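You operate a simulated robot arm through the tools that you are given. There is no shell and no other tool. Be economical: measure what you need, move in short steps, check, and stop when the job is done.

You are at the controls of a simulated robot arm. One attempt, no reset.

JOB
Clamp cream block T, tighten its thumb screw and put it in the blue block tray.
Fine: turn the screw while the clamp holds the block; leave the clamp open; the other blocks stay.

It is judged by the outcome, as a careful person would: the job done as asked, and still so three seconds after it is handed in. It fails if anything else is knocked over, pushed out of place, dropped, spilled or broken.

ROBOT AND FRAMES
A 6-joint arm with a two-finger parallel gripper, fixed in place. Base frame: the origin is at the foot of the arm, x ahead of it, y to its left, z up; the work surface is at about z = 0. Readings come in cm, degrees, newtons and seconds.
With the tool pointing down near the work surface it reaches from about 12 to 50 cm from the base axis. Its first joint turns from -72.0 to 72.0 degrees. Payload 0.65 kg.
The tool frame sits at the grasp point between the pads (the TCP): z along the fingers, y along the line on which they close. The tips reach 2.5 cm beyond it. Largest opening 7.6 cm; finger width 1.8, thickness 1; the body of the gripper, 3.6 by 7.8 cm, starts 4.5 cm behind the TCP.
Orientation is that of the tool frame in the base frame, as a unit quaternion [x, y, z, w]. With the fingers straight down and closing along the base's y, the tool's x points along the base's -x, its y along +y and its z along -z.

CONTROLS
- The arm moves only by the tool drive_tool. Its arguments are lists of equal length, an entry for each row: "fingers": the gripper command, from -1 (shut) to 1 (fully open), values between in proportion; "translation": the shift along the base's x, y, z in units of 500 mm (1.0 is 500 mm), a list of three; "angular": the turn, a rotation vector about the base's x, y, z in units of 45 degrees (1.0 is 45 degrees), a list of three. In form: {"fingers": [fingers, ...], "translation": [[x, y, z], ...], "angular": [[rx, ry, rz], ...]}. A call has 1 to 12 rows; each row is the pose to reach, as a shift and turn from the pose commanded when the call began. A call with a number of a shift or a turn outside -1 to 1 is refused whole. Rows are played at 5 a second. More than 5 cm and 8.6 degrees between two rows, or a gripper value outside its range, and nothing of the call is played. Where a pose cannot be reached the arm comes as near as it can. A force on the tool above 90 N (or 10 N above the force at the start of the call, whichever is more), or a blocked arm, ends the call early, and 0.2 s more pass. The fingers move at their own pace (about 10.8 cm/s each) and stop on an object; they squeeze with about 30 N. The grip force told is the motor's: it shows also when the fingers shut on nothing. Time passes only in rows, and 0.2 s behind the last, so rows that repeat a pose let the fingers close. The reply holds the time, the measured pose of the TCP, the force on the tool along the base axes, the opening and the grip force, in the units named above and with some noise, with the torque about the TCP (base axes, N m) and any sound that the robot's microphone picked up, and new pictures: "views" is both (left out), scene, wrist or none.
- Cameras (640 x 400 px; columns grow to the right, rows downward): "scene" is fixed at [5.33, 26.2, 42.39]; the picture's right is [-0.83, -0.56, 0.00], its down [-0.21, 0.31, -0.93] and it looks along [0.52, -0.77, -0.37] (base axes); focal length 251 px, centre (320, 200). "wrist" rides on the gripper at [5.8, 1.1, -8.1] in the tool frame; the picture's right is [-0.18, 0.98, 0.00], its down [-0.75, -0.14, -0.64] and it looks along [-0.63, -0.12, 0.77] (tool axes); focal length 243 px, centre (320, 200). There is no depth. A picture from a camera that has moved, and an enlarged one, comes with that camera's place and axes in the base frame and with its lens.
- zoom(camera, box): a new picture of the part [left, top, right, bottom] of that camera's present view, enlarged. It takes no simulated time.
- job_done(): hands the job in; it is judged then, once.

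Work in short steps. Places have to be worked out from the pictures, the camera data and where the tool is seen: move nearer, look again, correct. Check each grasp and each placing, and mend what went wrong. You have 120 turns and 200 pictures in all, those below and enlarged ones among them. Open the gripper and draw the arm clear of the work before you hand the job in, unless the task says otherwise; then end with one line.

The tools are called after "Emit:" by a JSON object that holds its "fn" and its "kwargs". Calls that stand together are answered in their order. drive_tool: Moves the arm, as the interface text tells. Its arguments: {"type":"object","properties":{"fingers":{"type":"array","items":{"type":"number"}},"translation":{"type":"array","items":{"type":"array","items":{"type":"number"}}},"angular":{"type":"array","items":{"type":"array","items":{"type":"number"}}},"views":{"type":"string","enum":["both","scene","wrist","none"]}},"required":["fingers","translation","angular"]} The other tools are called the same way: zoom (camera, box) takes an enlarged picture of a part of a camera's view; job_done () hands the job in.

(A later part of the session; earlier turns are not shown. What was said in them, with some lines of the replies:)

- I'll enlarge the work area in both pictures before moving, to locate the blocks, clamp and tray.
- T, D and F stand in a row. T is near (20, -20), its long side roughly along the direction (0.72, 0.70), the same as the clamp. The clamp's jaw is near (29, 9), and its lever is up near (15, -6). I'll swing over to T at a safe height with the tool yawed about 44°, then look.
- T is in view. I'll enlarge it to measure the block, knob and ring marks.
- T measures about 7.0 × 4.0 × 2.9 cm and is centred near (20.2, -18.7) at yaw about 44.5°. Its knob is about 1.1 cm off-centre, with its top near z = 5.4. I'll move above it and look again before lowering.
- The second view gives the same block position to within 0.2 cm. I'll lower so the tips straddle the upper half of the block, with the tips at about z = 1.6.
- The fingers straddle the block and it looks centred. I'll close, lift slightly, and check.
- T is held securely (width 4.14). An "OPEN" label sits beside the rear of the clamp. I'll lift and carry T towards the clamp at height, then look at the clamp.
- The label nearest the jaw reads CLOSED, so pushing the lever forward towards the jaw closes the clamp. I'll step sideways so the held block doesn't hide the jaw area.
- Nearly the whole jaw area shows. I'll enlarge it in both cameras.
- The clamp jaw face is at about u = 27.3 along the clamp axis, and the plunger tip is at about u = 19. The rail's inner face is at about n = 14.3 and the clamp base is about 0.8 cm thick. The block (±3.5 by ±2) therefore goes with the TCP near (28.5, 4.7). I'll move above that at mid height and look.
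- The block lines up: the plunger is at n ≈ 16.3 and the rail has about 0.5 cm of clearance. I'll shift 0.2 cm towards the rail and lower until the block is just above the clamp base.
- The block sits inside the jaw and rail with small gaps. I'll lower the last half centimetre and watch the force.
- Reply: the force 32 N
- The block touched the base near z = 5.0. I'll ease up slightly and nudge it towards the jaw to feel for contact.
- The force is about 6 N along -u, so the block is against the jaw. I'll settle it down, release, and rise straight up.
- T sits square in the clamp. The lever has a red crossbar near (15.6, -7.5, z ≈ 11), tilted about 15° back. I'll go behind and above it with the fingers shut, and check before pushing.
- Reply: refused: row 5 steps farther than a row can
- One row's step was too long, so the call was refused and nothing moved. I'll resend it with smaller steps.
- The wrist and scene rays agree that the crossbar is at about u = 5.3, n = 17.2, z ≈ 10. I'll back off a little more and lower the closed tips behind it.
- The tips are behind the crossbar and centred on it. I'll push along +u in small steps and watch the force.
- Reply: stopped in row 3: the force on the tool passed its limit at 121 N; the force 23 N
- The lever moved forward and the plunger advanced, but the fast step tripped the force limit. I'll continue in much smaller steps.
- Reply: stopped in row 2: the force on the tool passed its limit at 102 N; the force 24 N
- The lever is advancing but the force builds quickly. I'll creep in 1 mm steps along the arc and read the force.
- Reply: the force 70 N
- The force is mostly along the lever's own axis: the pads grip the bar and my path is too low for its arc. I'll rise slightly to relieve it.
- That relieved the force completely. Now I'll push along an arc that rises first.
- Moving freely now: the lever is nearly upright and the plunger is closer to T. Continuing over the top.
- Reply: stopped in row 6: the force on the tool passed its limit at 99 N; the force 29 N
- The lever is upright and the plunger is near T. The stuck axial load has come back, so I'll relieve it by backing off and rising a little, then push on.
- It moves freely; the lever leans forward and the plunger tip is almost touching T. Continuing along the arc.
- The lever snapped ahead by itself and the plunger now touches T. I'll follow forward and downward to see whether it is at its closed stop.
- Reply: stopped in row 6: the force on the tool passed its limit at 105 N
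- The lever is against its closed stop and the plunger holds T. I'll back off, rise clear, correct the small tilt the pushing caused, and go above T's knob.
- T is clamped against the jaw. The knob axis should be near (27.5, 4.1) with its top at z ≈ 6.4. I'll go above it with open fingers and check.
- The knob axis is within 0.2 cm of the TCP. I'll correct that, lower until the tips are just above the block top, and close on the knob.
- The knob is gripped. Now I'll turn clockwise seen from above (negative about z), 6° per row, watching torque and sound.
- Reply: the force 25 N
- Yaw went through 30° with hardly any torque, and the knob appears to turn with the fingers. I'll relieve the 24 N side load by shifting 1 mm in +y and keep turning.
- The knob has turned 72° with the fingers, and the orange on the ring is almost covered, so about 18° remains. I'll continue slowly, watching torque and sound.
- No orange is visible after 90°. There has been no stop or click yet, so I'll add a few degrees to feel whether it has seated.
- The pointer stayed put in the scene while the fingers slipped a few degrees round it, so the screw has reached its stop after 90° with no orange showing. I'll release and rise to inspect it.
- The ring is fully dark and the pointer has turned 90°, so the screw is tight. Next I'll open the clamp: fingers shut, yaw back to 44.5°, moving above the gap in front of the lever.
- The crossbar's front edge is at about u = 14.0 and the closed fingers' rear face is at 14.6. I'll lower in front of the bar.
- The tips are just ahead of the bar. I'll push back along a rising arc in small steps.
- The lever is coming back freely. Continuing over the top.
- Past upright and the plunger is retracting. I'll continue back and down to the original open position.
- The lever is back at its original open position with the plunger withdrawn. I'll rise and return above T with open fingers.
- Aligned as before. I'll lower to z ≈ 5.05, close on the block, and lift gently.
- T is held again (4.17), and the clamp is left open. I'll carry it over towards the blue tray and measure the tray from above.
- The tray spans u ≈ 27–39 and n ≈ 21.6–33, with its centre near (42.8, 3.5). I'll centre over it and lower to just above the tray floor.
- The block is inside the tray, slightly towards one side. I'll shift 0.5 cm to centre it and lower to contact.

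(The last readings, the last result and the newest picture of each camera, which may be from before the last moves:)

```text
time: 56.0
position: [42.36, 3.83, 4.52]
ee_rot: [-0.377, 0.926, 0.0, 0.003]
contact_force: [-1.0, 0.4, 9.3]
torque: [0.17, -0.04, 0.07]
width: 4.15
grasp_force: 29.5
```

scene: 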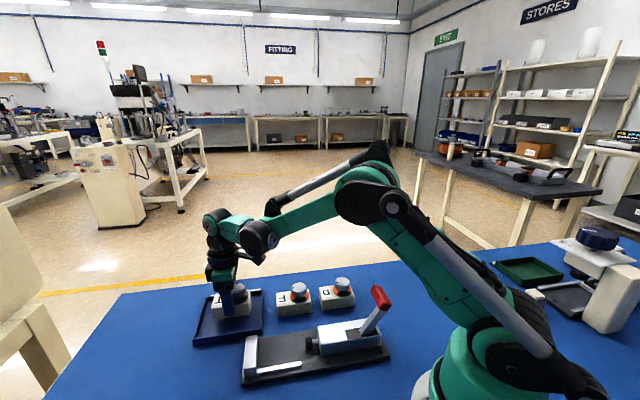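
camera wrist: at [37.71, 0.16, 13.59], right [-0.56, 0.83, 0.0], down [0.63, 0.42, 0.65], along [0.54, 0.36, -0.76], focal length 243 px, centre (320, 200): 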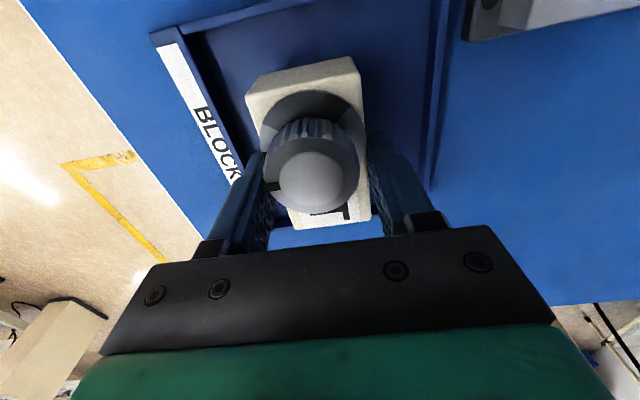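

The force is 9 N upward, so the block is on the tray floor. I'll release with a limited opening, rise straight up and draw back.

Emit:
{"fn": "drive_tool", "kwargs": {"fingers": [-0.02, 0.4, 0.4, 0.4, 0.4, 0.4], "translation": [[0, 0, 0], [0, 0, 0], [0, 0, 0], [0, 0, 0.06], [0, 0, 0.14], [0, 0, 0.22]], "angular": [[0, 0, 0], [0, 0, 0], [0, 0, 0], [0, 0, 0], [0, 0, 0], [0, 0, 0]], "views": "none"}}

Emit:
{"fn": "drive_tool", "kwargs": {"fingers": [1, 1, 1, 1, 1], "translation": [[-0.03, -0.03, 0.06], [-0.09, -0.07, 0.08], [-0.15, -0.11, 0.1], [-0.15, -0.11, 0.1], [-0.15, -0.11, 0.1]], "angular": [[0, 0, 0], [0, 0, 0], [0, 0, 0], [0, 0, 0], [0, 0, 0]]}}

Emit:
{"fn": "zoom", "kwargs": {"camera": "scene", "box": [162, 250, 402, 400]}}

```text
time: 57.4
position: [42.47, 3.71, 15.47]
ee_rot: [-0.377, 0.926, 0.0, 0.002]
contact_force: [-0.1, 0.0, 0.9]
torque: [-0.03, 0.01, 0.01]
width: 5.35
grasp_force: 0.0
```

```text
time: 58.6
position: [34.96, -1.78, 20.32]
ee_rot: [-0.377, 0.926, 0.001, 0.003]
contact_force: [0.0, 0.2, -0.2]
torque: [-0.02, -0.01, 0.01]
width: 7.59
grasp_force: 0.0
camera wrist: at [29.98, -5.02, 28.46], right [-0.56, 0.83, 0.0], down [0.63, 0.42, 0.65], along [0.54, 0.36, -0.76], focal length 243 px, centre (320, 200)
```

scene: 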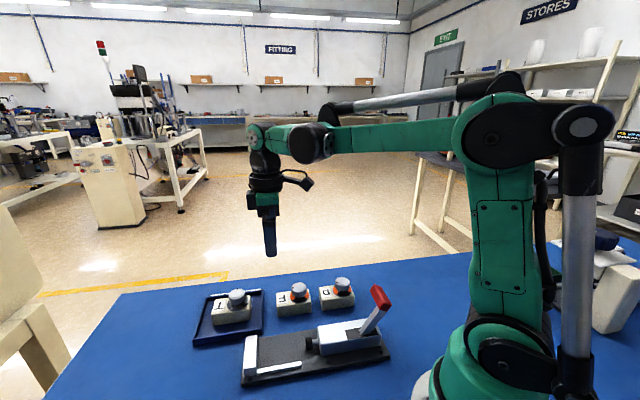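
wrist: 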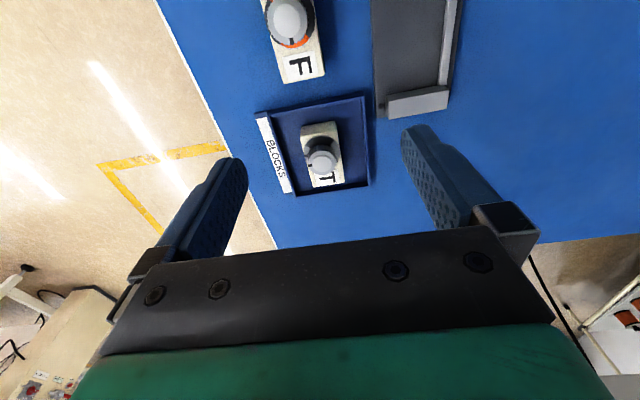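

```text
2.67 times, centred on (282, 325) of scene
camera zoom: at [5.33, 26.2, 42.39], right [-0.83, -0.56, 0.0], down [-0.21, 0.31, -0.93], along [0.52, -0.77, -0.37], focal length 670 px, centre (421, -133)
```

zoom: 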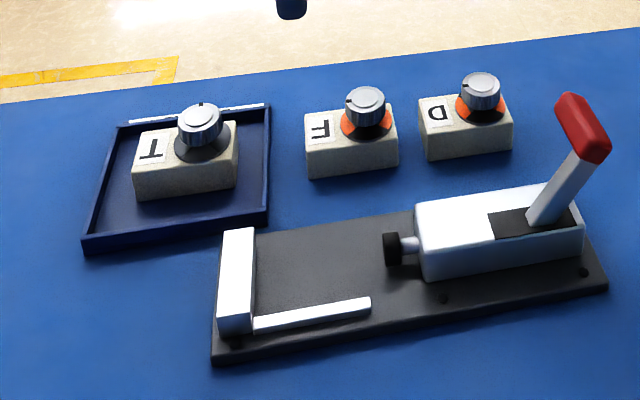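

T is flat in the tray with its screw tight and no orange showing. The clamp is open, F and D haven't moved, and the arm is clear, so I'm handing in.

Emit:
{"fn": "job_done", "kwargs": {}}

```text
The job is handed in.
```

Block T was clamped, its screw turned clockwise 90° to the stop while the clamp held it, and it now sits in the blue tray; the clamp is open and F and D are where they started.
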